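You operate a simulated robot arm through the tools that you are given. There is no shell and no other tool.

You are at the controls of a simulated robot arm. One attempt, no reset.

JOB
Brush the steel dish, tare it on the grey balance and weigh the small yellow-band weight in it.
Fine: use the purple brush and stand it back. Shut the shield: it shows 50.0 G. Set down upright: purple brush, small yellow-band weight. What is to be rubbed or washed off counts as gone when no trace of it is left.

The check looks at the end state, three seconds after you hand in, the way a careful person would. Anything else that was tipped, shoved, dropped, spilled or broken makes it a failure.

ROBOT AND FRAMES
A 6-joint arm with a two-finger gripper, fixed in place. Base frame: the origin is at the foot of the arm, x ahead of it, y to its left, z up. Readings come in mm, degrees, newtons and seconds.
Its first joint turns from -166.0 to 166.0 degrees. Payload 3.43 kg.
Tool frame: the origin (TCP) lies between the finger pads and is the grasp point; the fingertips stand 20 mm ahead of it; z points along the fingers, y is the line along which they close. Largest opening 190 mm; the body of the gripper starts 248 mm behind the TCP.
Orientation is told as [roll, pitch, yaw] about the base's x, y, z axes, in that order, counted from this pose: with the fingers straight down and closing along the base's y, the tool's x points along the base's -x, its y along +y and its z along -z.

CONTROLS
- The arm moves only by the tool arm_command. Its argument "motion" is a list of rows, each a list of 7 numbers: the shift along the base's x, y, z in mm, then the turn, a rotation vector about the base's x, y, z in degrees, then the gripper command, from -1 (shut) to 1 (fully open), values between in proportion. In form: [[x, y, z, ax, ay, az, hand], ...]. A call has 1 to 20 rows; each row is the pose to reach, as a shift and turn from the pose commanded when the call began. Rows are played at 5 a second. More than 50 mm and 8.6 degrees between two rows, or a gripper value outside its range, and nothing of the call is played. Where a pose cannot be reached the arm comes as near as it can. A force on the tool above 40 N (or 10 N above the force at the start of the call, whichever is more), or a blocked arm, ends the call early, and 0.2 s more pass. Each finger travels about 45 mm/s and halts on what it meets, pressing with about 25 N; the grip force reading is that of the motor and also rises with nothing between the fingers. The clock runs only during rows and for 0.2 s after the last one: add rows that repeat a pose to give the fingers time. It gives the time, the measured TCP pose, the force on the tool (base axes), the opening and the grip force at its end, in the units of the frame above (readings bear some noise), with the torque about the TCP (base axes, N m) and any sound that the robot's microphone picked up.
- Cameras (640 x 400 px; columns grow to the right, rows downward): "scene" is fixed at [49.5, 649.1, 1418.7]; the picture's right is [-0.78, -0.63, 0.00], its down [-0.34, 0.42, -0.84] and it looks along [0.53, -0.65, -0.54] (base axes); focal length 304 px, centre (320, 200). "wrist" rides on the gripper at [70, -8, -288] in the tool frame; the picture's right is [0.12, 0.99, 0.00], its down [-0.96, 0.12, -0.25] and it looks along [-0.25, 0.03, 0.97] (tool axes); focal length 261 px, centre (320, 200).
- camera(camera): a new picture of that camera. No time passes.
- slide_trunk(by): slides the trunk up (or, below 0, down) by that many mm; the arm rides with it, the base frame stays. It gives what a move gives, with no picture.
- pixel_to_xyz(camera, pixels): for up to 12 pixels [column, row] of the newest picture of that camera ("zoom" is the newest enlarged one), the place [x, y, z] in the base frame of the surface seen there, good to about 2 mm. No time passes.
- close_up(camera, box): a new picture of the part [left, top, right, bottom] of that camera's present view, enlarged. No time passes.
- finish_job(): hands the job in; it is judged then, once.

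Open the gripper and draw the arm clear of the work before you hand the job in, unless the task says otherwise.

The tools are called after ">>>" by a JSON object that holds its "op" and its "data". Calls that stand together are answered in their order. arm_command: Moves the arm, as the interface text tells. Its arguments: {"type":"object","properties":{"motion":{"type":"array","items":{"type":"array","items":{"type":"number"}}}},"required":["motion"]} The other tools are called the same way: slide_trunk (by) slides the trunk up or down; camera (camera) takes a picture; pixel_to_xyz (camera, pixels) gives the place of the surface under pixels of a picture; close_up (camera, box) takes an enlarged picture of a part of a camera's view; finish_job () hands the job in.

At the start:

```text
time_s: 0.0
position: [587.0, 417.3, 1262.6]
tool_rot: [0.0, 0.0, 0.0]
force: [0.1, 0.0, -0.1]
torque: [-0.01, 0.03, 0.0]
opening: 190.0
finger_force: 0.0
trunk travel left (down, up): [-175.0, 65.0]
```

scene: 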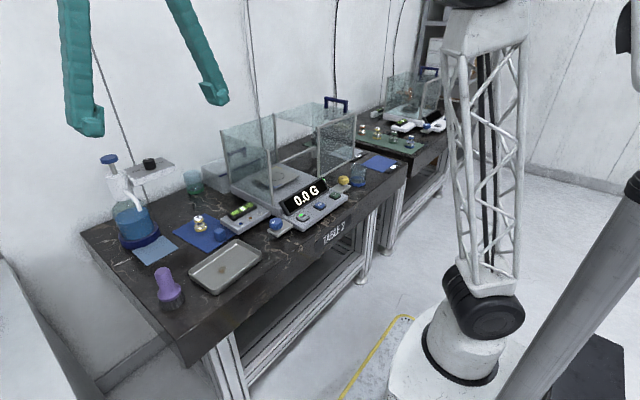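
wrist: 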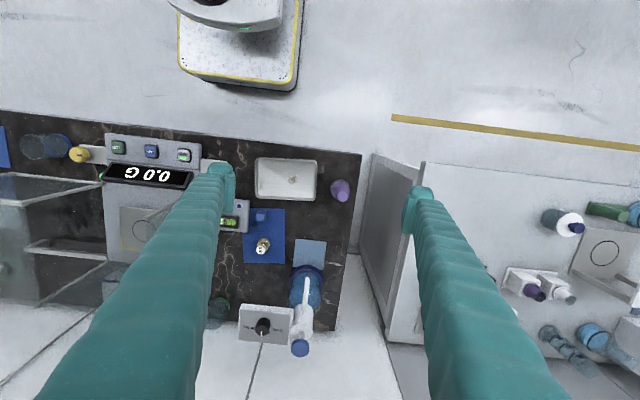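

I begin by looking closely at the table: balance with shield near (290,160) in the scene, dish near (225,265), brush near (168,290). I take enlarged pictures.

>>> {"op": "close_up", "data": {"camera": "scene", "box": [80, 130, 280, 330]}}

>>> {"op": "close_up", "data": {"camera": "scene", "box": [200, 90, 420, 250]}}

>>> {"op": "close_up", "data": {"camera": "wrist", "box": [60, 100, 380, 360]}}

```text
2.00 times, centred on (180, 230) of scene
```

zoom: 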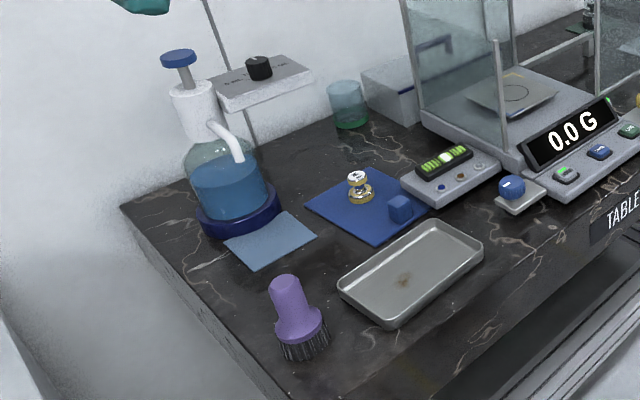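

```text
2.50 times, centred on (310, 170) of scene
```

zoom: 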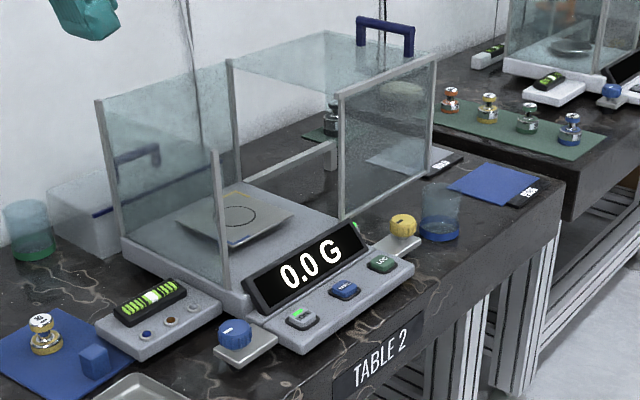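

```text
1.54 times, centred on (220, 230) of wrist
```

zoom: 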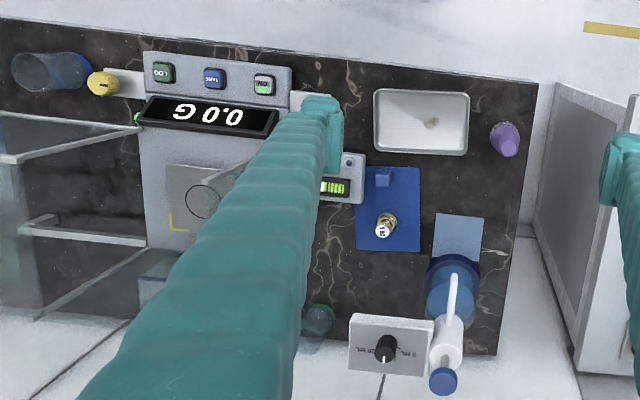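

I need details: weights at (199,223) and on the green mat at (360-415,130-145), and the balance buttons near (320,205). Closer zooms next.

>>> {"op": "close_up", "data": {"camera": "scene", "box": [170, 195, 250, 245]}}

>>> {"op": "close_up", "data": {"camera": "scene", "box": [340, 70, 460, 145]}}

>>> {"op": "close_up", "data": {"camera": "scene", "box": [260, 160, 380, 240]}}

>>> {"op": "close_up", "data": {"camera": "scene", "box": [180, 220, 270, 300]}}

>>> {"op": "close_up", "data": {"camera": "scene", "box": [210, 90, 350, 180]}}

```text
8.00 times, centred on (210, 220) of scene
```

zoom: 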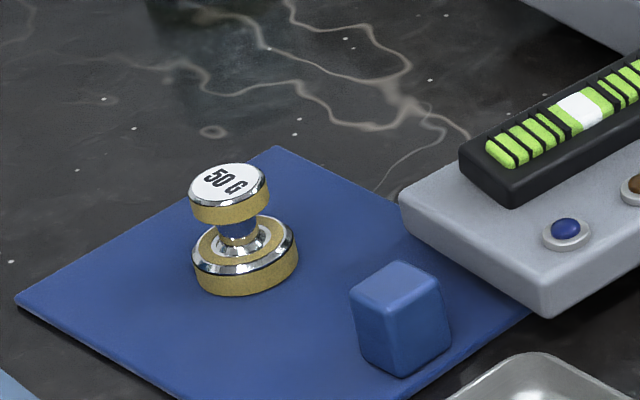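

```text
5.33 times, centred on (400, 108) of scene
```

zoom: 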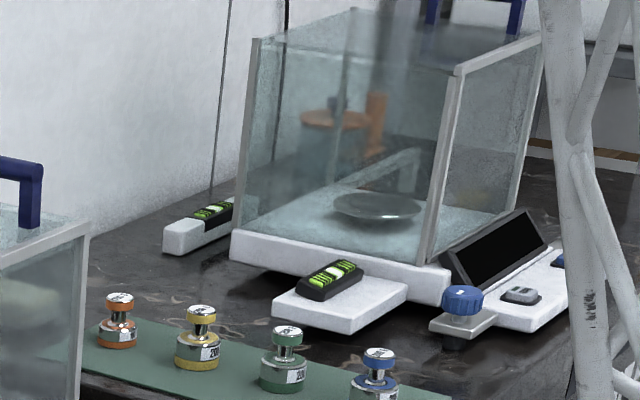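

```text
5.00 times, centred on (320, 200) of scene
```

zoom: 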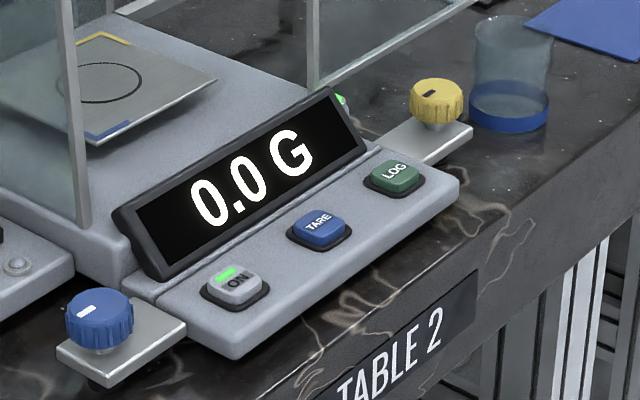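

```text
5.00 times, centred on (225, 260) of scene
```

zoom: 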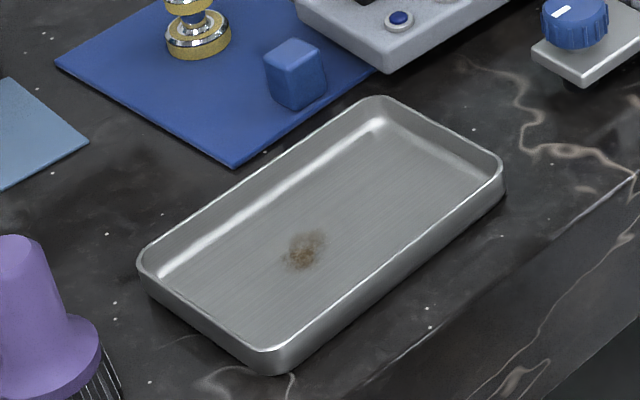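

```text
4.44 times, centred on (280, 135) of scene
```

zoom: 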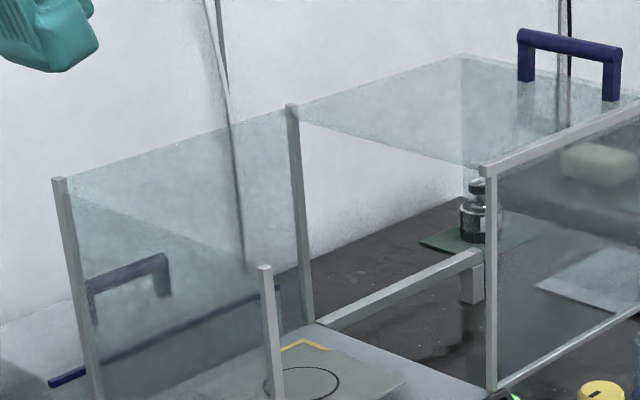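

The small yellow-band weight is the 50 G one at (199,223); others on the far mat are 200-type. Now I measure key points in the scene.

>>> {"op": "camera", "data": {"camera": "scene"}}

>>> {"op": "pixel_to_xyz", "data": {"camera": "scene", "pixels": [[168, 272], [170, 300], [225, 265], [191, 278], [232, 293], [267, 255], [228, 239], [199, 218], [199, 230], [221, 234], [150, 250], [272, 182]]}}

>>> {"op": "pixel_to_xyz", "data": {"camera": "scene", "pixels": [[307, 216], [324, 205], [338, 195], [305, 196], [280, 221], [347, 181], [335, 99], [222, 130], [276, 115], [270, 150], [318, 128], [355, 105]]}}

```text
taken
```

scene: 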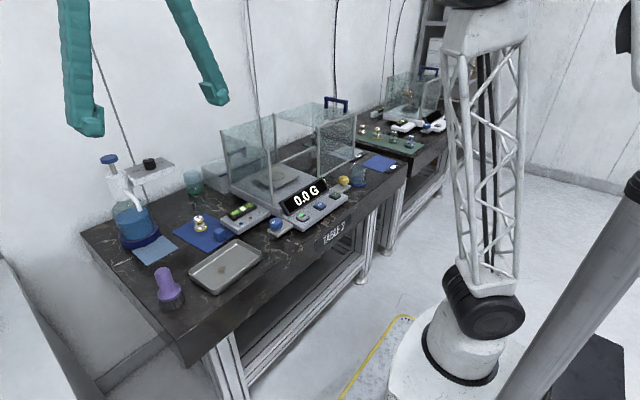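

```text
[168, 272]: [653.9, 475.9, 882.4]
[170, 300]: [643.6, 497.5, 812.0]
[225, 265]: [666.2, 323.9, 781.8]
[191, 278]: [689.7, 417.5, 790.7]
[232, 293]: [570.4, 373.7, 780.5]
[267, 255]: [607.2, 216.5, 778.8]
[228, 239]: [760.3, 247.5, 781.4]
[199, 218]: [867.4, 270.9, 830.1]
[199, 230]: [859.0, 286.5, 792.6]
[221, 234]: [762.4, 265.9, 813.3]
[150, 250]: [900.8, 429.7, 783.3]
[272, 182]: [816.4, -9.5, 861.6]
```

```text
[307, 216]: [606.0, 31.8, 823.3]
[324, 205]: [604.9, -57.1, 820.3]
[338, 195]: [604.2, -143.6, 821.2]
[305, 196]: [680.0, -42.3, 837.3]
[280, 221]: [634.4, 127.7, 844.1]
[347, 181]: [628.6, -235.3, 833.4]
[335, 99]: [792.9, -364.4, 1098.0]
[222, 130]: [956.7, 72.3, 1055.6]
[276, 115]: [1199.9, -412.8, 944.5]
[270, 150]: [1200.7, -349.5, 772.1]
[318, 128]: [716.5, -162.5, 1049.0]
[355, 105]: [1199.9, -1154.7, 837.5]
```

I zoom on the balance and measure its shield frame to understand how it moves.

>>> {"op": "close_up", "data": {"camera": "scene", "box": [210, 90, 370, 190]}}

>>> {"op": "pixel_to_xyz", "data": {"camera": "zoom", "pixels": [[52, 162], [88, 365], [264, 90], [282, 260], [236, 228], [252, 370], [436, 140], [438, 340], [585, 68], [480, 30], [560, 52], [525, 35]]}}

>>> {"op": "pixel_to_xyz", "data": {"camera": "zoom", "pixels": [[400, 235], [420, 262], [300, 295], [500, 110], [570, 265], [500, 310], [180, 245], [70, 345], [420, 190], [425, 215], [260, 340], [130, 240]]}}

```text
4.00 times, centred on (290, 140) of scene
```

zoom: 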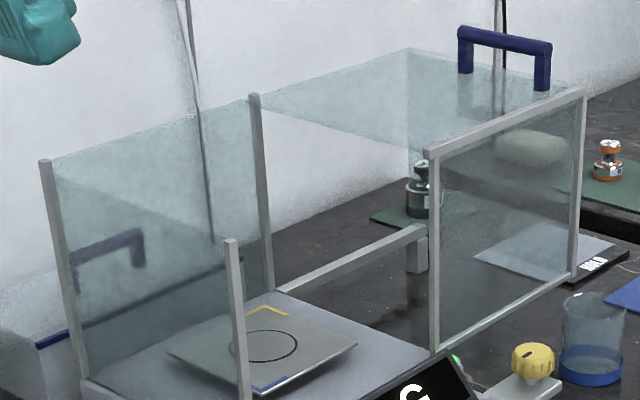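

```text
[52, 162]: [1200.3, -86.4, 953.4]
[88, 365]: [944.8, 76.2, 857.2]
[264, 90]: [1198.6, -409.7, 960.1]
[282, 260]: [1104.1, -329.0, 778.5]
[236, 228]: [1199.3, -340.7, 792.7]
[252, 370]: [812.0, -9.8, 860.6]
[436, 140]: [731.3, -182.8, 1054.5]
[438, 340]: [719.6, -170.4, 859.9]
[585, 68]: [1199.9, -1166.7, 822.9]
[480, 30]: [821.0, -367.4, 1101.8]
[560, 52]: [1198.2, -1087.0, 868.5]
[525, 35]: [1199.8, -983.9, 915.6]
```

```text
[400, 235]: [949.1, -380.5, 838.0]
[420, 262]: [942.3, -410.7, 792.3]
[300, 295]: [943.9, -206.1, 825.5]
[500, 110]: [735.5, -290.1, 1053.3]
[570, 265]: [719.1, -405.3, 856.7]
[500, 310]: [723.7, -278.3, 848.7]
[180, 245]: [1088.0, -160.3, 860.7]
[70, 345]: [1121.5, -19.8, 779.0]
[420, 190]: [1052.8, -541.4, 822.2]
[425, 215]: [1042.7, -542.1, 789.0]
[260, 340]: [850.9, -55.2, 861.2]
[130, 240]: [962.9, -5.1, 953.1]
```

I measure the dish rim, the front-left post, the handle ends and the brush more closely.

>>> {"op": "pixel_to_xyz", "data": {"camera": "zoom", "pixels": [[232, 300], [235, 360], [44, 220], [45, 170], [257, 150], [257, 98], [466, 60], [541, 80], [500, 38], [545, 46], [432, 250], [576, 200]]}}

>>> {"op": "close_up", "data": {"camera": "scene", "box": [140, 220, 280, 320]}}

>>> {"op": "pixel_to_xyz", "data": {"camera": "zoom", "pixels": [[233, 254], [235, 250], [385, 330], [390, 325], [578, 160], [572, 150], [455, 90], [465, 93], [450, 240], [370, 255], [374, 250], [300, 250]]}}

>>> {"op": "pixel_to_xyz", "data": {"camera": "zoom", "pixels": [[115, 220], [115, 240], [120, 280], [130, 320], [145, 320], [100, 330], [145, 370], [110, 300], [110, 260], [350, 170], [500, 270], [160, 390]]}}

```text
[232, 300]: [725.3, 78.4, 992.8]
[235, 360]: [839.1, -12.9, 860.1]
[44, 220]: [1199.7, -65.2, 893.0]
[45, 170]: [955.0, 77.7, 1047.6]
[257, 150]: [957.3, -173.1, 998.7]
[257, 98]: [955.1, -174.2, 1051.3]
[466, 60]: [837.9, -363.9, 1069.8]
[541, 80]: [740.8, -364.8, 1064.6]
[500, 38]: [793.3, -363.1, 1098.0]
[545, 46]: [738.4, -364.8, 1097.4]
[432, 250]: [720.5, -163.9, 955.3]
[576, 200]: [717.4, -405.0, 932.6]
```

```text
4.00 times, centred on (210, 270) of scene
```

zoom: 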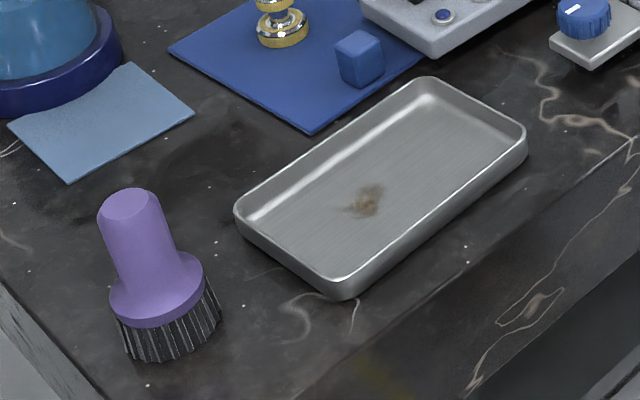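

```text
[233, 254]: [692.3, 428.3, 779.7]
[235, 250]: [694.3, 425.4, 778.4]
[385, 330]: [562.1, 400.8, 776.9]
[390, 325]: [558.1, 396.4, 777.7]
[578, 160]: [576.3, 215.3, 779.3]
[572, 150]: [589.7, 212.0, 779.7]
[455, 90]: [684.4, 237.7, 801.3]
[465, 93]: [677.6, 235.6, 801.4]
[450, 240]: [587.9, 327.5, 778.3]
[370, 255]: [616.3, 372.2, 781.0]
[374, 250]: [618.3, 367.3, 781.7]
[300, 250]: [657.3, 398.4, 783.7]
```

```text
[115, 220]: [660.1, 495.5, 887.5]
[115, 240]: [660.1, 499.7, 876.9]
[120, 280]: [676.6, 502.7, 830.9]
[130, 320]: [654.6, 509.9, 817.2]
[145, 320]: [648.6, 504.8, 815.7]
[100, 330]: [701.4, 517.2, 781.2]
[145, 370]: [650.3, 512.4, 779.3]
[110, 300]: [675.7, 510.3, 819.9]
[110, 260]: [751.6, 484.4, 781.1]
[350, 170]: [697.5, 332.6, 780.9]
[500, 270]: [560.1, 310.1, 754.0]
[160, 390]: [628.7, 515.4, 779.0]
```

From the current wrist view I zoom on the area with dish (287,178), brush (340,190), and weight (263,245).

>>> {"op": "close_up", "data": {"camera": "wrist", "box": [220, 140, 380, 240]}}

>>> {"op": "pixel_to_xyz", "data": {"camera": "zoom", "pixels": [[140, 70], [390, 75], [135, 235], [380, 240], [145, 80], [380, 90], [290, 165], [480, 180], [498, 225], [465, 165], [150, 150], [385, 160]]}}

>>> {"op": "close_up", "data": {"camera": "wrist", "box": [220, 190, 380, 290]}}

```text
4.00 times, centred on (300, 190) of wrist
```

zoom: 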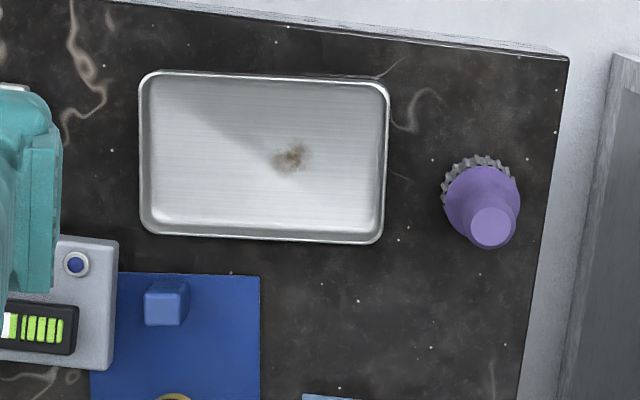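

```text
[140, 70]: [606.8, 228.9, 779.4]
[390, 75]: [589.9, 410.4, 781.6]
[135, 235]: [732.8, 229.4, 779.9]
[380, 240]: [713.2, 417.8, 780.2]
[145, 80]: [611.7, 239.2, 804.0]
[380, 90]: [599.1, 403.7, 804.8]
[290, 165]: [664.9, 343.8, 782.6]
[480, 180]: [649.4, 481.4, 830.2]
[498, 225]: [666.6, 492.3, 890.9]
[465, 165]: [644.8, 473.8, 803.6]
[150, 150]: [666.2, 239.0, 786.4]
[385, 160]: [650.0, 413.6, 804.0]
```

```text
4.00 times, centred on (300, 240) of wrist
```

zoom: 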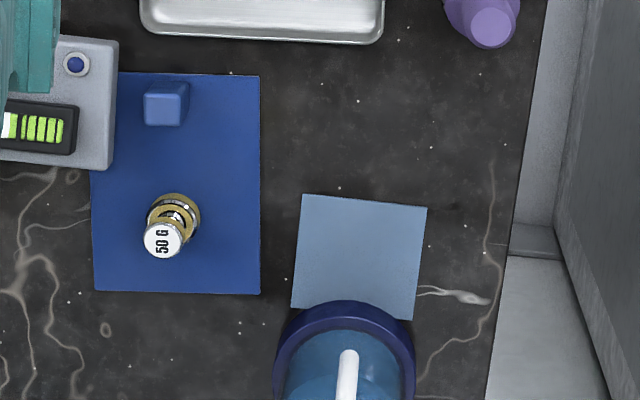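

Dish rim is at z≈804 (x≈600-720, y≈237-412), brush top at ≈(667,492,891). Now I check the odd blue handle shape seen through the left glass near (235,155) and the level gadget.

>>> {"op": "close_up", "data": {"camera": "scene", "box": [195, 120, 295, 200]}}

>>> {"op": "pixel_to_xyz", "data": {"camera": "zoom", "pixels": [[210, 210], [260, 180], [310, 200], [215, 250], [140, 350], [300, 290], [420, 235], [180, 320], [60, 290], [380, 300], [450, 330], [360, 350]]}}

>>> {"op": "close_up", "data": {"camera": "scene", "box": [215, 190, 285, 235]}}

```text
5.00 times, centred on (245, 160) of scene
```

zoom: 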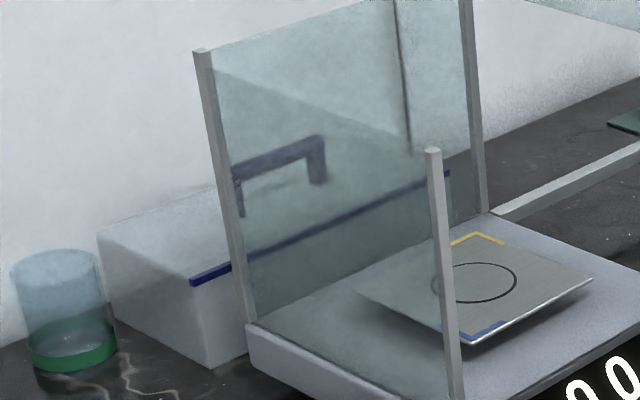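

```text
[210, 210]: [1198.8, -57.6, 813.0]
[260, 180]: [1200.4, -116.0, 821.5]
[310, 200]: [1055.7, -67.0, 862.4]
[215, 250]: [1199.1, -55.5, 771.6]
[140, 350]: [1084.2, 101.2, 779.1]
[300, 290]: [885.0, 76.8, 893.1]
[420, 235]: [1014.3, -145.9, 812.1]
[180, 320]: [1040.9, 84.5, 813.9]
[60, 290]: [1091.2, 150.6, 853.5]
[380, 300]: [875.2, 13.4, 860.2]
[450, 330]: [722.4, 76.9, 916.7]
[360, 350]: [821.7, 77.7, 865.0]
```

```text
8.89 times, centred on (250, 212) of scene
```

zoom: 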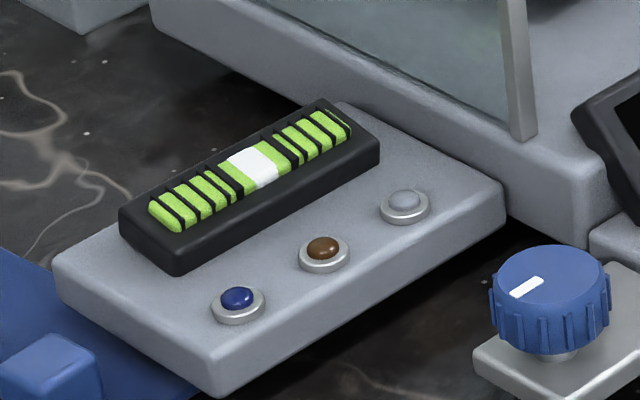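

I query the blue handle shape pixels behind the glass.

>>> {"op": "close_up", "data": {"camera": "scene", "box": [195, 120, 295, 200]}}

>>> {"op": "pixel_to_xyz", "data": {"camera": "zoom", "pixels": [[280, 155], [240, 175], [318, 165], [315, 148], [240, 205], [350, 215], [210, 275], [300, 238], [500, 290], [590, 280], [470, 335], [478, 238]]}}

>>> {"op": "close_up", "data": {"camera": "wrist", "box": [0, 120, 260, 330]}}

```text
5.00 times, centred on (245, 160) of scene
```

zoom: 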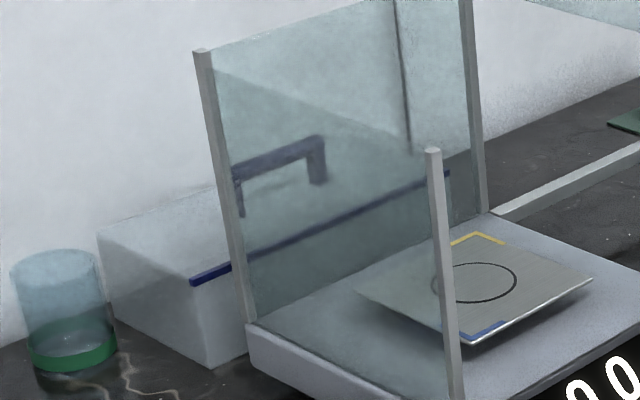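

```text
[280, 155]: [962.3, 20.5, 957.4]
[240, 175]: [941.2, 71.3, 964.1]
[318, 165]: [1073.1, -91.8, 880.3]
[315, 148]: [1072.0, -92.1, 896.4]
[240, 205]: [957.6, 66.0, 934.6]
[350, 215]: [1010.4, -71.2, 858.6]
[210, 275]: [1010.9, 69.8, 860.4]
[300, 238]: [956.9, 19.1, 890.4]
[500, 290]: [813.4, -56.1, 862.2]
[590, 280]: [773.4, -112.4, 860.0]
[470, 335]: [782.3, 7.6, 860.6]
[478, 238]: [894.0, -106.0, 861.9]
```

```text
1.90 times, centred on (130, 225) of wrist
```

zoom: 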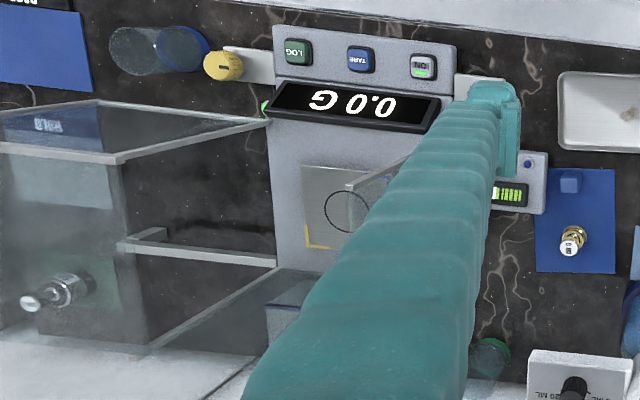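

The blue handle is on a storage box behind the balance, so not relevant; the shield is an L-shaped slider at y≈-170…-405 with the handle at (740-838,-364,1098). I now move above the brush, still high, with partly closed fingers to look.

>>> {"op": "arm_command", "data": {"motion": [[16, 15, -30, 0, 0, 0, 0.6], [32, 30, -60, 0, 0, 0, 0.3], [48, 45, -90, 0, 0, 0, 0.0], [64, 60, -120, 0, 0, 0, -0.1], [80, 74, -150, 0, 0, 0, -0.1], [80, 74, -180, 0, 0, 0, -0.1], [80, 74, -180, 0, 0, 0, -0.1]]}}

>>> {"op": "camera", "data": {"camera": "wrist"}}

```text
time_s: 1.6
position: [667.4, 490.1, 1084.5]
tool_rot: [0.0, 0.0, 0.0]
force: [0.3, -0.1, 0.6]
torque: [0.0, 0.03, 0.0]
opening: 85.5
finger_force: 0.1
trunk travel left (down, up): [-175.0, 65.0]
```

```text
taken
```

wrist: 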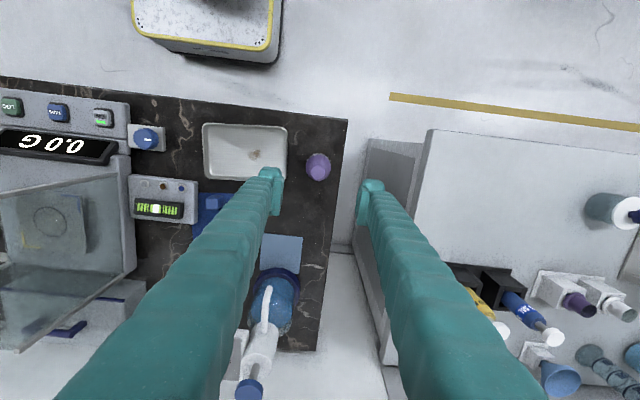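

The brush is at (318,166) between the fingers. I zoom and measure it, and check the neighbouring white cabinet height.

>>> {"op": "close_up", "data": {"camera": "wrist", "box": [280, 130, 360, 180]}}

>>> {"op": "pixel_to_xyz", "data": {"camera": "zoom", "pixels": [[320, 310], [270, 290], [360, 280], [320, 345], [310, 270], [320, 200], [220, 270], [400, 270], [300, 215], [250, 350], [380, 350], [310, 230]]}}

>>> {"op": "pixel_to_xyz", "data": {"camera": "wrist", "pixels": [[440, 150], [395, 180], [480, 230], [380, 320], [255, 155], [290, 240], [283, 300], [265, 330], [245, 380], [345, 125], [150, 190], [50, 215]]}}

```text
8.00 times, centred on (320, 155) of wrist
```

zoom: 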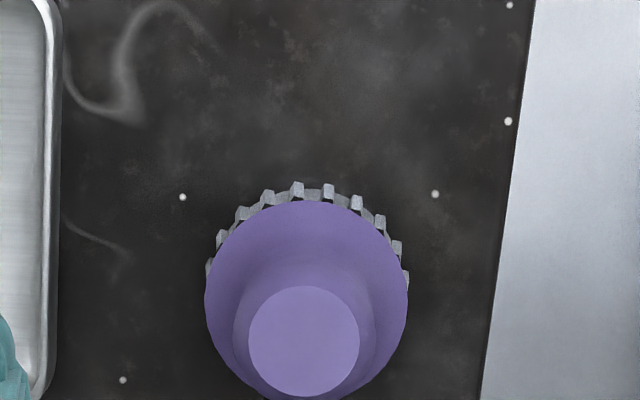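

```text
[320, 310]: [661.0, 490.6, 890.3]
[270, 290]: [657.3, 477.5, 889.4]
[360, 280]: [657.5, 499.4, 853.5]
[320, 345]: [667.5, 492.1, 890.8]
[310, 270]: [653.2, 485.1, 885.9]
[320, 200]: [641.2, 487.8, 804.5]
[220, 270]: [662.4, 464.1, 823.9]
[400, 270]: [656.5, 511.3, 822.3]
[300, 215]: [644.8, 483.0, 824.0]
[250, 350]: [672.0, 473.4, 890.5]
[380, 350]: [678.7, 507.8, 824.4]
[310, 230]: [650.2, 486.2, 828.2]
```

```text
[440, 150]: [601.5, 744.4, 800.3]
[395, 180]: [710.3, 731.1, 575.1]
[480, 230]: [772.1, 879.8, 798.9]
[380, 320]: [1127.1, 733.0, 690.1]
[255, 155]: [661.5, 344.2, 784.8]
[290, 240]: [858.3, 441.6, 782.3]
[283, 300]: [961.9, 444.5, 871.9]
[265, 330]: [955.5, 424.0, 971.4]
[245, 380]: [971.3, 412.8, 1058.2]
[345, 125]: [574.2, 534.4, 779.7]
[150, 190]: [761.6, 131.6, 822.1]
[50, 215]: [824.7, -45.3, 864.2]
```

Brush axis is at about (667,488), top z≈891, straight handle of radius ≈14. I go down to TCP z≈864 with the fingers at ~85 mm opening.

>>> {"op": "arm_command", "data": {"motion": [[0, -3, -40, 0, 0, 0, -0.1], [0, -3, -80, 0, 0, 0, -0.1], [0, -3, -120, 0, 0, 0, -0.1], [0, -3, -150, 0, 0, 0, -0.1], [0, -3, -175, 0, 0, 0, -0.1], [0, -3, -195, 0, 0, 0, -0.1], [0, -3, -210, 0, 0, 0, -0.1], [0, -3, -218, 0, 0, 0, -0.1], [0, -3, -218, 0, 0, 0, -0.1]]}}

>>> {"op": "camera", "data": {"camera": "wrist"}}

>>> {"op": "close_up", "data": {"camera": "scene", "box": [110, 220, 270, 330]}}

```text
time_s: 3.6
position: [666.4, 488.8, 865.1]
tool_rot: [0.0, 0.0, 0.0]
force: [0.0, -0.3, 0.2]
torque: [0.03, 0.03, -0.05]
opening: 85.6
finger_force: 0.1
trunk travel left (down, up): [-175.0, 65.0]
```

```text
taken
```

wrist: 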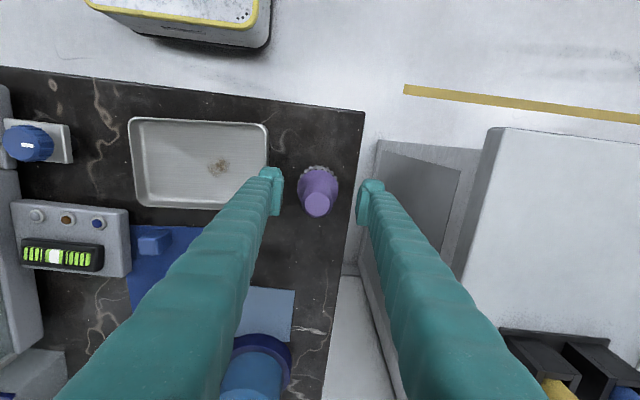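

```text
3.64 times, centred on (190, 275) of scene
```

zoom: 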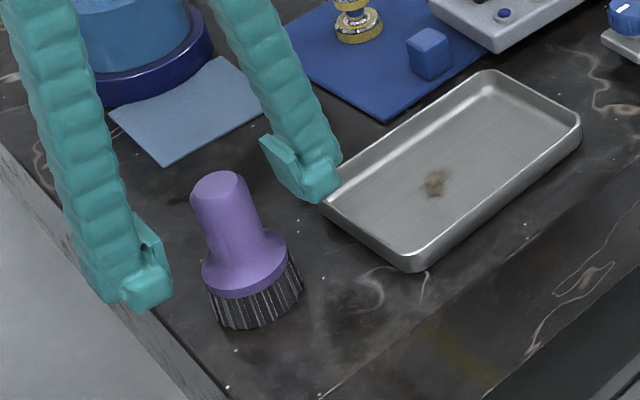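

The fingers straddle the handle. I close the grip in place.

>>> {"op": "arm_command", "data": {"motion": [[0, 0, 0, 0, 0, 0, -0.5], [0, 0, 0, 0, 0, 0, -0.8], [0, 0, 0, 0, 0, 0, -1], [0, 0, 0, 0, 0, 0, -1], [0, 0, 0, 0, 0, 0, -1], [0, 0, 0, 0, 0, 0, -1], [0, 0, 0, 0, 0, 0, -1]]}}

>>> {"op": "close_up", "data": {"camera": "scene", "box": [110, 220, 270, 330]}}

```text
time_s: 5.2
position: [666.9, 488.3, 864.4]
tool_rot: [-0.1, 0.0, 0.1]
force: [0.4, -1.0, 0.8]
torque: [0.02, -0.03, -0.02]
opening: 32.4
finger_force: 25.3
trunk travel left (down, up): [-175.0, 65.0]
```

```text
3.64 times, centred on (190, 275) of scene
```

zoom: 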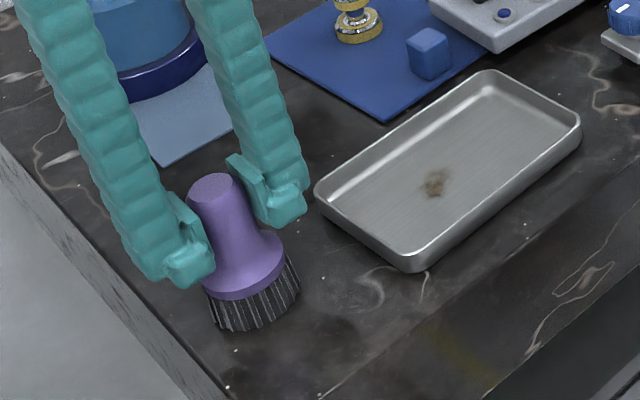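

Grip holds (opening 32.4, 25 N). I lift 60 mm and carry the brush over the stain at (665,344), stopping ~20 mm above the dish floor.

>>> {"op": "arm_command", "data": {"motion": [[0, 0, 20, 0, 0, 0, -1], [0, 0, 45, 0, 0, 0, -1], [0, 0, 65, 0, 0, 0, -1], [0, -35, 65, 0, 0, 0, -1], [-1, -75, 65, 0, 0, 0, -1], [-2, -115, 65, 0, 0, 0, -1], [-2, -144, 65, 0, 0, 0, -1], [-2, -144, 45, 0, 0, 0, -1], [-2, -144, 25, 0, 0, 0, -1], [-2, -144, 20, 0, 0, 0, -1], [-2, -144, 20, 0, 0, 0, -1]]}}

>>> {"op": "camera", "data": {"camera": "wrist"}}

>>> {"op": "close_up", "data": {"camera": "scene", "box": [150, 200, 310, 310]}}

```text
time_s: 7.6
position: [664.2, 344.0, 883.5]
tool_rot: [0.0, 0.0, 0.0]
force: [-0.1, 0.2, -0.7]
torque: [0.02, 0.01, 0.01]
opening: 32.4
finger_force: 25.3
trunk travel left (down, up): [-175.0, 65.0]
```

```text
taken
```

wrist: 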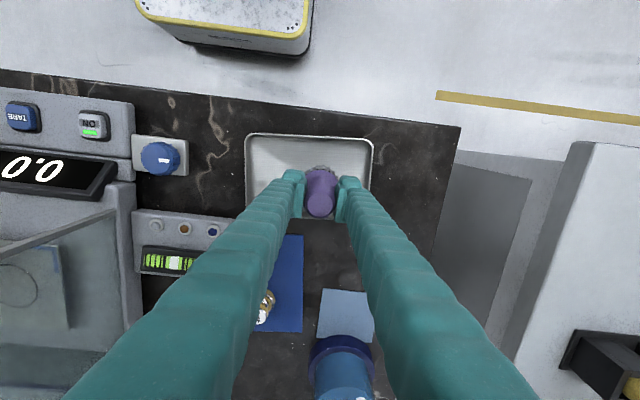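

```text
3.64 times, centred on (230, 255) of scene
```

zoom: 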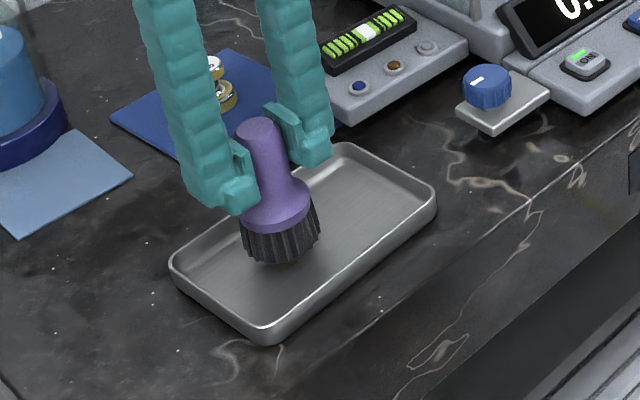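

The brush is over the dish. I lower in small steps to find light contact with the floor.

>>> {"op": "arm_command", "data": {"motion": [[0, 0, -8, 0, 0, 0, -1], [0, 0, -12, 0, 0, 0, -1], [0, 0, -15, 0, 0, 0, -1], [0, 0, -15, 0, 0, 0, -1]]}}

>>> {"op": "arm_command", "data": {"motion": [[0, 0, -1, 0, 0, 0, -1], [0, 0, -2, 0, 0, 0, -1], [0, 0, -2, 0, 0, 0, -1]]}}

```text
time_s: 8.6
position: [665.2, 343.7, 869.7]
tool_rot: [0.0, 0.0, -0.1]
force: [0.6, 0.8, -0.8]
torque: [0.04, -0.01, 0.02]
opening: 32.2
finger_force: 25.4
trunk travel left (down, up): [-175.0, 65.0]
```

```text
time_s: 9.4
position: [664.6, 343.9, 869.7]
tool_rot: [0.0, -0.1, 0.0]
force: [0.6, -2.1, 20.2]
torque: [0.04, 0.07, -0.07]
opening: 32.2
finger_force: 25.0
trunk travel left (down, up): [-175.0, 65.0]
```

Contact at commanded z≈868 (20 N). I ease 1 mm and scrub back and forth across the stain.

>>> {"op": "arm_command", "data": {"motion": [[0, 0, 1, 0, 0, 0, -1], [0, 12, 1, 0, 0, 0, -1], [0, 24, 1, 0, 0, 0, -1], [0, 10, 1, 0, 0, 0, -1], [0, -8, 1, 0, 0, 0, -1], [0, -24, 1, 0, 0, 0, -1], [6, -10, 1, 0, 0, 0, -1], [8, 8, 1, 0, 0, 0, -1], [8, 24, 1, 0, 0, 0, -1], [0, 10, 1, 0, 0, 0, -1], [-8, -8, 1, 0, 0, 0, -1], [-8, -24, 1, 0, 0, 0, -1], [-8, -8, 1, 0, 0, 0, -1], [-8, 10, 1, 0, 0, 0, -1], [0, 0, 1, 0, 0, 0, -1]]}}

>>> {"op": "close_up", "data": {"camera": "scene", "box": [150, 200, 310, 310]}}

```text
time_s: 12.6
position: [665.9, 344.0, 869.7]
tool_rot: [0.1, 0.0, 0.1]
force: [-0.1, -0.6, -1.4]
torque: [-0.04, -0.02, 0.0]
opening: 31.9
finger_force: 24.8
trunk travel left (down, up): [-175.0, 65.0]
```

```text
3.64 times, centred on (230, 255) of scene
```

zoom: 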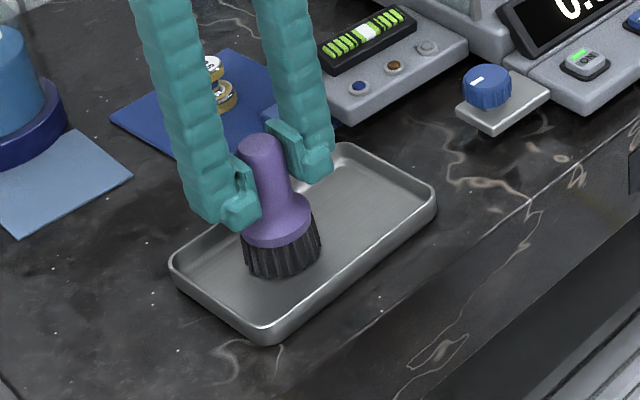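

Force fell to near zero so contact may have been light. I lift and shift the brush aside to inspect the dish.

>>> {"op": "arm_command", "data": {"motion": [[0, 0, 25, 0, 0, 0, -1], [0, 0, 60, 0, 0, 0, -1], [0, 40, 65, 0, 0, 0, -1], [0, 80, 65, 0, 0, 0, -1], [0, 120, 65, 0, 0, 0, -1], [0, 120, 65, 0, 0, 0, -1]]}}

>>> {"op": "close_up", "data": {"camera": "scene", "box": [180, 230, 280, 300]}}

>>> {"op": "camera", "data": {"camera": "wrist"}}

```text
time_s: 14.0
position: [665.1, 467.9, 936.6]
tool_rot: [-0.1, 0.0, 0.0]
force: [0.5, 0.3, -2.1]
torque: [-0.02, 0.0, 0.01]
opening: 32.2
finger_force: 25.1
trunk travel left (down, up): [-175.0, 65.0]
```

```text
5.71 times, centred on (230, 265) of scene
```

zoom: 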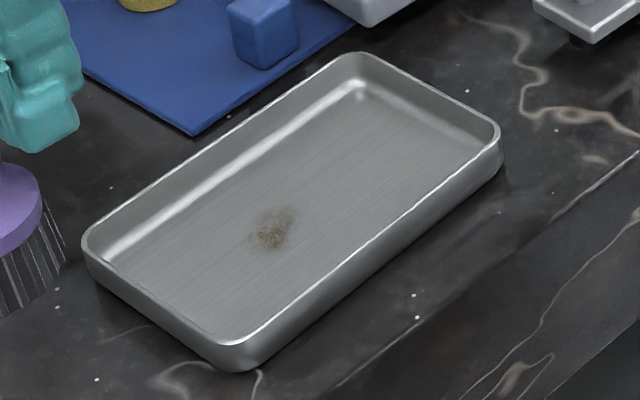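

```text
taken
```

wrist: 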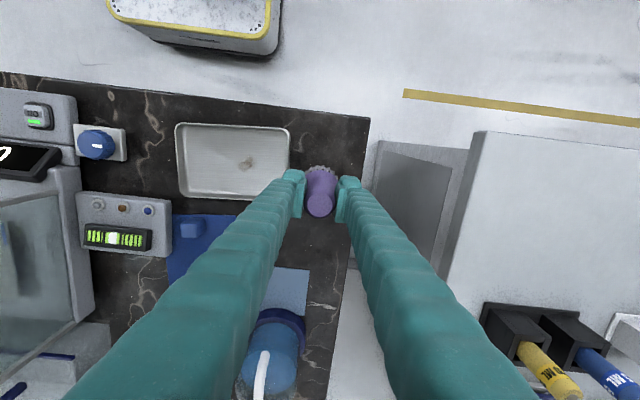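

The stain has faded but remains at (272,228) in the zoom. I measure where it is now.

>>> {"op": "close_up", "data": {"camera": "scene", "box": [180, 230, 280, 300]}}

>>> {"op": "pixel_to_xyz", "data": {"camera": "zoom", "pixels": [[272, 230], [250, 238], [292, 215], [265, 215], [275, 245], [85, 240], [235, 355], [500, 130], [350, 55], [120, 235], [360, 90], [480, 150]]}}

```text
5.71 times, centred on (230, 265) of scene
```

zoom: 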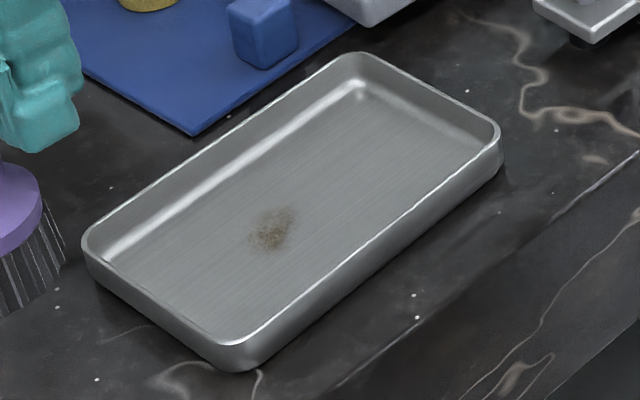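

```text
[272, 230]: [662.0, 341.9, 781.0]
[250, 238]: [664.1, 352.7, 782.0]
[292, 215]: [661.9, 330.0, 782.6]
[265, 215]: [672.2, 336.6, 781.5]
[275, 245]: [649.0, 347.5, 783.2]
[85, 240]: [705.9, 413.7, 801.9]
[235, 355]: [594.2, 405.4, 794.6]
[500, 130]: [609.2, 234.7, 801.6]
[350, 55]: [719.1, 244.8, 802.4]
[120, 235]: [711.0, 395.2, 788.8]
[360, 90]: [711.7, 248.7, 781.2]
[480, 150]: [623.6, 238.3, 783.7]
```

I return over the stain centre (662,342) and lower until I feel steady contact.

>>> {"op": "arm_command", "data": {"motion": [[0, -40, 0, 0, 0, 0, -1], [-1, -80, 0, 0, 0, 0, -1], [-3, -122, 0, 0, 0, 0, -1], [-3, -122, -30, 0, 0, 0, -1], [-3, -122, -55, 0, 0, 0, -1], [-3, -122, -64, 0, 0, 0, -1], [-3, -122, -66, 0, 0, 0, -1], [-3, -122, -66, 0, 0, 0, -1]]}}

>>> {"op": "arm_command", "data": {"motion": [[0, 0, -0.5, 0, 0, 0, -1], [0, 0, -0.5, 0, 0, 0, -1]]}}

```text
time_s: 15.8
position: [662.3, 339.5, 867.5]
tool_rot: [0.0, 0.0, 0.1]
force: [-1.0, 0.0, 9.7]
torque: [0.07, 0.11, 0.0]
opening: 32.2
finger_force: 24.9
trunk travel left (down, up): [-175.0, 65.0]
```

```text
time_s: 16.4
position: [662.4, 340.4, 868.7]
tool_rot: [-0.1, -0.1, 0.0]
force: [0.1, 2.6, 23.1]
torque: [0.03, 0.0, 0.01]
opening: 31.9
finger_force: 25.3
trunk travel left (down, up): [-175.0, 65.0]
```

Contact ~10-23 N. I scrub with crossing strokes at this height.

>>> {"op": "arm_command", "data": {"motion": [[0, 12, 0, 0, 0, 0, -1], [0, 24, 0, 0, 0, 0, -1], [0, 10, 0, 0, 0, 0, -1], [0, -6, 0, 0, 0, 0, -1], [0, -20, 0, 0, 0, 0, -1], [8, -6, 0, 0, 0, 0, -1], [8, 8, 0, 0, 0, 0, -1], [8, 22, 0, 0, 0, 0, -1], [0, 10, 0, 0, 0, 0, -1], [-8, -4, 0, 0, 0, 0, -1], [-8, -18, 0, 0, 0, 0, -1], [-8, -4, 0, 0, 0, 0, -1], [-8, 10, 0, 0, 0, 0, -1], [-8, 24, 0, 0, 0, 0, -1], [0, 12, 0, 0, 0, 0, -1], [0, 0, 0, 0, 0, 0, -1]]}}

>>> {"op": "arm_command", "data": {"motion": [[-10, 0, 0, 0, 0, 0, -1], [-18, 0, 0, 0, 0, 0, -1], [-6, 0, 0, 0, 0, 0, -1], [8, 0, 0, 0, 0, 0, -1], [18, 2, 0, 0, 0, 0, -1], [8, 8, 0, 0, 0, 0, -1], [-6, 8, 0, 0, 0, 0, -1], [-18, 8, 0, 0, 0, 0, -1], [-6, 0, 0, 0, 0, 0, -1], [8, -8, 0, 0, 0, 0, -1], [18, -8, 0, 0, 0, 0, -1], [6, -8, 0, 0, 0, 0, -1], [-8, -8, 0, 0, 0, 0, -1], [-18, -8, 0, 0, 0, 0, -1], [0, 0, 0, 0, 0, 0, -1]]}}

```text
time_s: 19.8
position: [662.9, 343.1, 868.3]
tool_rot: [0.0, -0.1, 0.0]
force: [-0.1, -0.3, -1.2]
torque: [-0.01, -0.01, 0.03]
opening: 32.1
finger_force: 24.7
trunk travel left (down, up): [-175.0, 65.0]
```

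```text
time_s: 23.0
position: [661.4, 342.3, 867.3]
tool_rot: [0.0, 0.0, 0.0]
force: [-0.3, 0.1, -1.1]
torque: [-0.01, -0.03, -0.01]
opening: 32.0
finger_force: 24.9
trunk travel left (down, up): [-175.0, 65.0]
```

Force is near zero again at the end, so I lift aside and inspect.

>>> {"op": "arm_command", "data": {"motion": [[0, 0, 25, 0, 0, 0, -1], [0, 0, 60, 0, 0, 0, -1], [0, 40, 65, 0, 0, 0, -1], [0, 80, 65, 0, 0, 0, -1], [0, 120, 65, 0, 0, 0, -1], [0, 120, 65, 0, 0, 0, -1]]}}

>>> {"op": "close_up", "data": {"camera": "scene", "box": [140, 230, 280, 320]}}

>>> {"op": "close_up", "data": {"camera": "scene", "box": [195, 240, 255, 290]}}

```text
time_s: 24.4
position: [659.0, 462.7, 931.9]
tool_rot: [0.0, 0.0, 0.0]
force: [-0.1, 0.7, -1.7]
torque: [0.0, 0.0, 0.02]
opening: 32.0
finger_force: 24.9
trunk travel left (down, up): [-175.0, 65.0]
```

```text
4.44 times, centred on (210, 275) of scene
```

zoom: 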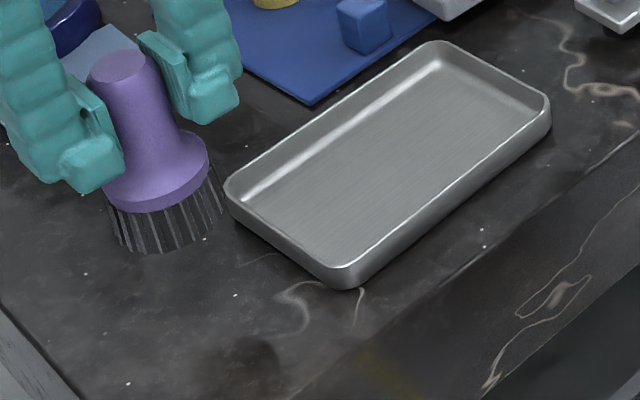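

```text
8.00 times, centred on (225, 265) of scene
```

zoom: 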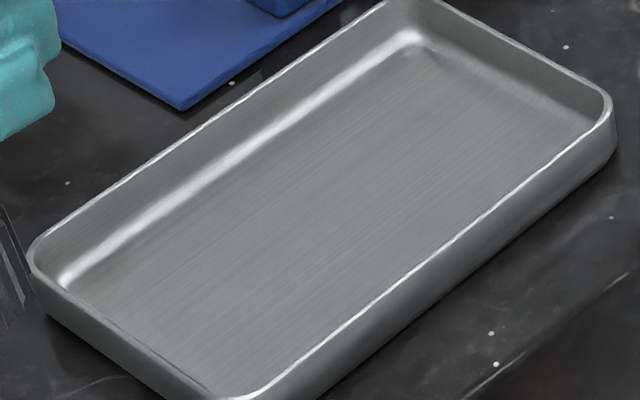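

The dish now looks clean from the scene camera. I double check with the wrist camera.

>>> {"op": "close_up", "data": {"camera": "wrist", "box": [160, 110, 310, 210]}}

```text
4.00 times, centred on (235, 160) of wrist
```

zoom: 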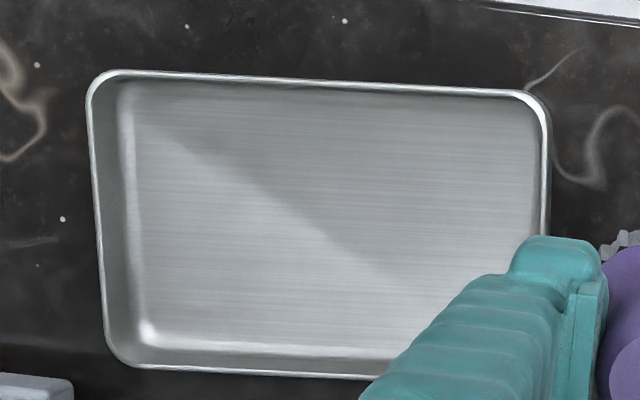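

No trace left. I bring the brush back over its spot (667,488) and lower it to near the table.

>>> {"op": "arm_command", "data": {"motion": [[2, 13, 0, 0, 0, 0, -1], [5, 26, 0, 0, 0, 0, -1], [5, 26, -25, 0, 0, 0, -1], [5, 26, -45, 0, 0, 0, -1], [5, 26, -58, 0, 0, 0, -1], [5, 26, -64, 0, 0, 0, -1], [5, 26, -66, 0, 0, 0, -1], [5, 26, -66, 0, 0, 0, -1]]}}

>>> {"op": "close_up", "data": {"camera": "scene", "box": [120, 240, 240, 320]}}

```text
time_s: 26.2
position: [666.9, 487.2, 865.1]
tool_rot: [0.0, 0.0, 0.0]
force: [0.1, -0.1, -1.0]
torque: [0.05, -0.02, -0.01]
opening: 32.1
finger_force: 25.4
trunk travel left (down, up): [-175.0, 65.0]
```

```text
5.00 times, centred on (180, 280) of scene
```

zoom: 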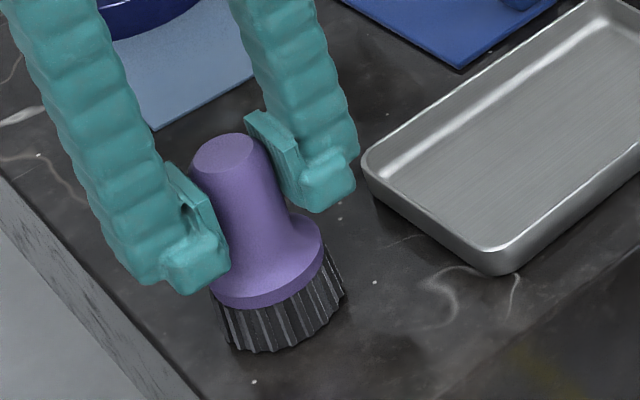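

No contact yet (force -1 N). I lower by half-millimetre steps to touch the table.

>>> {"op": "arm_command", "data": {"motion": [[0, 0, -1, 0, 0, 0, -1], [0, 0, -1.5, 0, 0, 0, -1], [0, 0, -1.5, 0, 0, 0, -1]]}}

>>> {"op": "arm_command", "data": {"motion": [[0, 0, -0.7, 0, 0, 0, -1], [0, 0, -0.7, 0, 0, 0, -1]]}}

```text
time_s: 27.0
position: [667.1, 487.5, 863.6]
tool_rot: [0.0, 0.0, 0.0]
force: [-0.7, -0.1, -0.9]
torque: [-0.04, 0.04, -0.01]
opening: 32.2
finger_force: 24.9
trunk travel left (down, up): [-175.0, 65.0]
```

```text
time_s: 27.6
position: [668.1, 486.8, 863.5]
tool_rot: [0.0, 0.0, 0.0]
force: [0.5, 0.1, -0.5]
torque: [0.02, 0.01, 0.02]
opening: 32.2
finger_force: 24.8
trunk travel left (down, up): [-175.0, 65.0]
```

>>> {"op": "arm_command", "data": {"motion": [[0, 0, -0.7, 0, 0, 0, -1], [0, 0, -0.7, 0, 0, 0, -1]]}}

>>> {"op": "arm_command", "data": {"motion": [[0, 0, -0.7, 0, 0, 0, -1], [0, 0, -0.7, 0, 0, 0, -1]]}}

```text
time_s: 28.2
position: [667.5, 486.7, 864.4]
tool_rot: [0.0, 0.0, -0.1]
force: [0.6, 0.4, -0.7]
torque: [0.02, 0.0, 0.01]
opening: 32.2
finger_force: 24.7
trunk travel left (down, up): [-175.0, 65.0]
```

```text
time_s: 28.8
position: [665.8, 487.8, 862.3]
tool_rot: [0.0, 0.0, 0.0]
force: [0.0, -1.4, 3.3]
torque: [-0.09, 0.03, 0.01]
opening: 32.1
finger_force: 24.9
trunk travel left (down, up): [-175.0, 65.0]
```

Contact is felt now (3.3 N up). I open the fingers gently and check the brush stands.

>>> {"op": "arm_command", "data": {"motion": [[0, 0, 0, 0, 0, 0, -0.6], [0, 0, 0, 0, 0, 0, -0.4], [0, 0, 0, 0, 0, 0, -0.2], [0, 0, 0, 0, 0, 0, -0.1], [0, 0, 0, 0, 0, 0, -0.1], [0, 0, 0, 0, 0, 0, -0.1]]}}

>>> {"op": "close_up", "data": {"camera": "scene", "box": [120, 240, 240, 320]}}

```text
time_s: 30.2
position: [667.6, 488.6, 862.8]
tool_rot: [-0.1, -0.1, 0.1]
force: [-0.3, -0.6, 0.9]
torque: [0.01, 0.0, 0.01]
opening: 85.6
finger_force: 0.1
trunk travel left (down, up): [-175.0, 65.0]
```

```text
5.00 times, centred on (180, 280) of scene
```

zoom: 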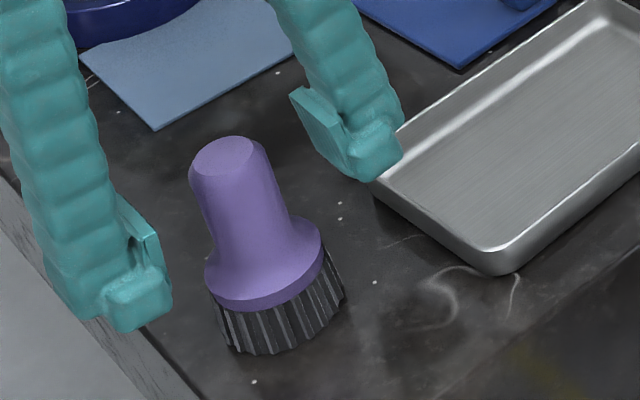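

The brush stands upright. I rise straight up, then travel to above the dish centre (~(657,325)) while turning the tool by +94.6° so the fingers close across the dish's short side.

>>> {"op": "arm_command", "data": {"motion": [[0, 0, 25, 0, 0, 0, -0.1], [0, 0, 60, 0, 0, 0, -0.1], [0, 0, 100, 0, 0, 0, -0.1], [0, 0, 140, 0, 0, 0, -0.1], [0, 0, 180, 0, 0, 0, 0], [-1, -15, 190, 0, 0, 8, 0.2], [-2, -30, 190, 0, 0, 16, 0.4], [-3, -45, 190, 0, 0, 24, 0.58], [-4, -60, 190, 0, 0, 32, 0.58], [-5, -75, 190, 0, 0, 40, 0.58], [-6, -90, 190, 0, 0, 48, 0.58], [-7, -105, 190, 0, 0, 56, 0.58], [-8, -120, 190, 0, 0, 64, 0.58], [-9, -135, 190, 0, 0, 72, 0.58], [-10, -150, 190, 0, 0, 80, 0.58], [-10, -163, 190, 0, 0, 88, 0.58], [-10, -163, 190, 0, 0, 94.6, 0.58], [-10, -163, 190, 0, 0, 94.6, 0.58]]}}

>>> {"op": "camera", "data": {"camera": "wrist"}}

>>> {"op": "camera", "data": {"camera": "scene"}}

```text
time_s: 34.0
position: [656.9, 323.3, 1053.0]
tool_rot: [0.0, 0.0, 94.7]
force: [0.3, -0.5, 0.6]
torque: [0.01, 0.01, 0.0]
opening: 150.1
finger_force: 0.0
trunk travel left (down, up): [-175.0, 65.0]
```

```text
taken
```

wrist: 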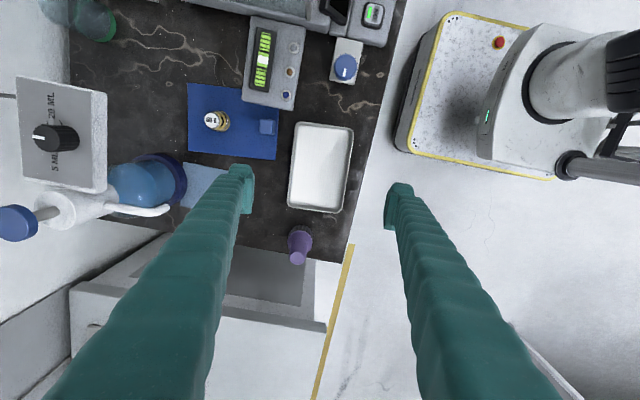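

```text
taken
```

scene: 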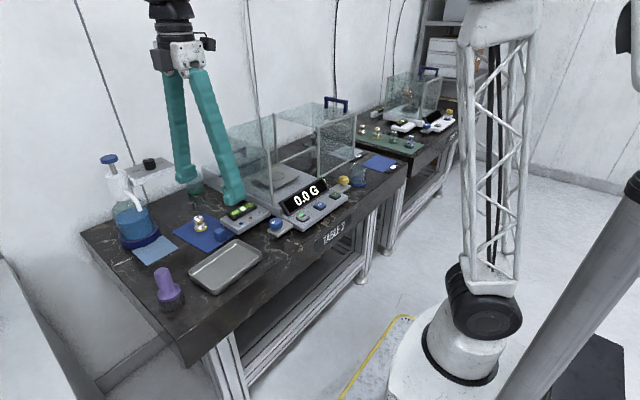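

The dish is centred between the fingers at (320,167). I measure its rim more precisely from here.

>>> {"op": "close_up", "data": {"camera": "wrist", "box": [264, 110, 376, 220]}}

>>> {"op": "pixel_to_xyz", "data": {"camera": "wrist", "pixels": [[293, 150], [289, 185], [296, 126], [350, 150], [346, 185], [352, 130], [290, 170], [348, 170], [325, 123], [318, 210], [292, 205], [341, 211]]}}

```text
3.64 times, centred on (320, 165) of wrist
```

zoom: 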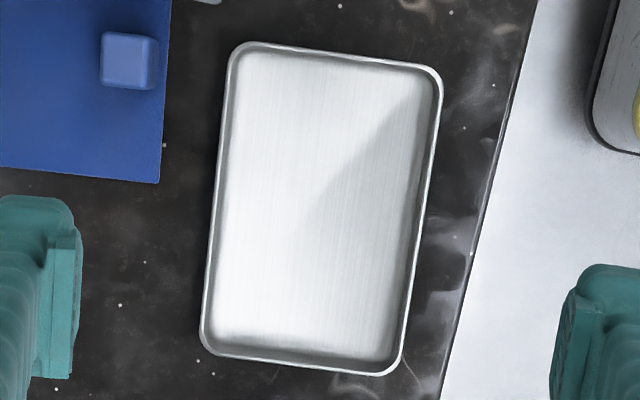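

```text
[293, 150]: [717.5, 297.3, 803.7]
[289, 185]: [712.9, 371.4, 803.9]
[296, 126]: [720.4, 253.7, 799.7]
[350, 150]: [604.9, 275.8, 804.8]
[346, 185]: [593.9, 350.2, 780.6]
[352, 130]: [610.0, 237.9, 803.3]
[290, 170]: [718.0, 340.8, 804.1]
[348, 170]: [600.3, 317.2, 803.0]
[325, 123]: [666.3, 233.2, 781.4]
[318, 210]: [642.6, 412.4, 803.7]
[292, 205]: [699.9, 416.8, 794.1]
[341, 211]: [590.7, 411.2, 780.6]
```

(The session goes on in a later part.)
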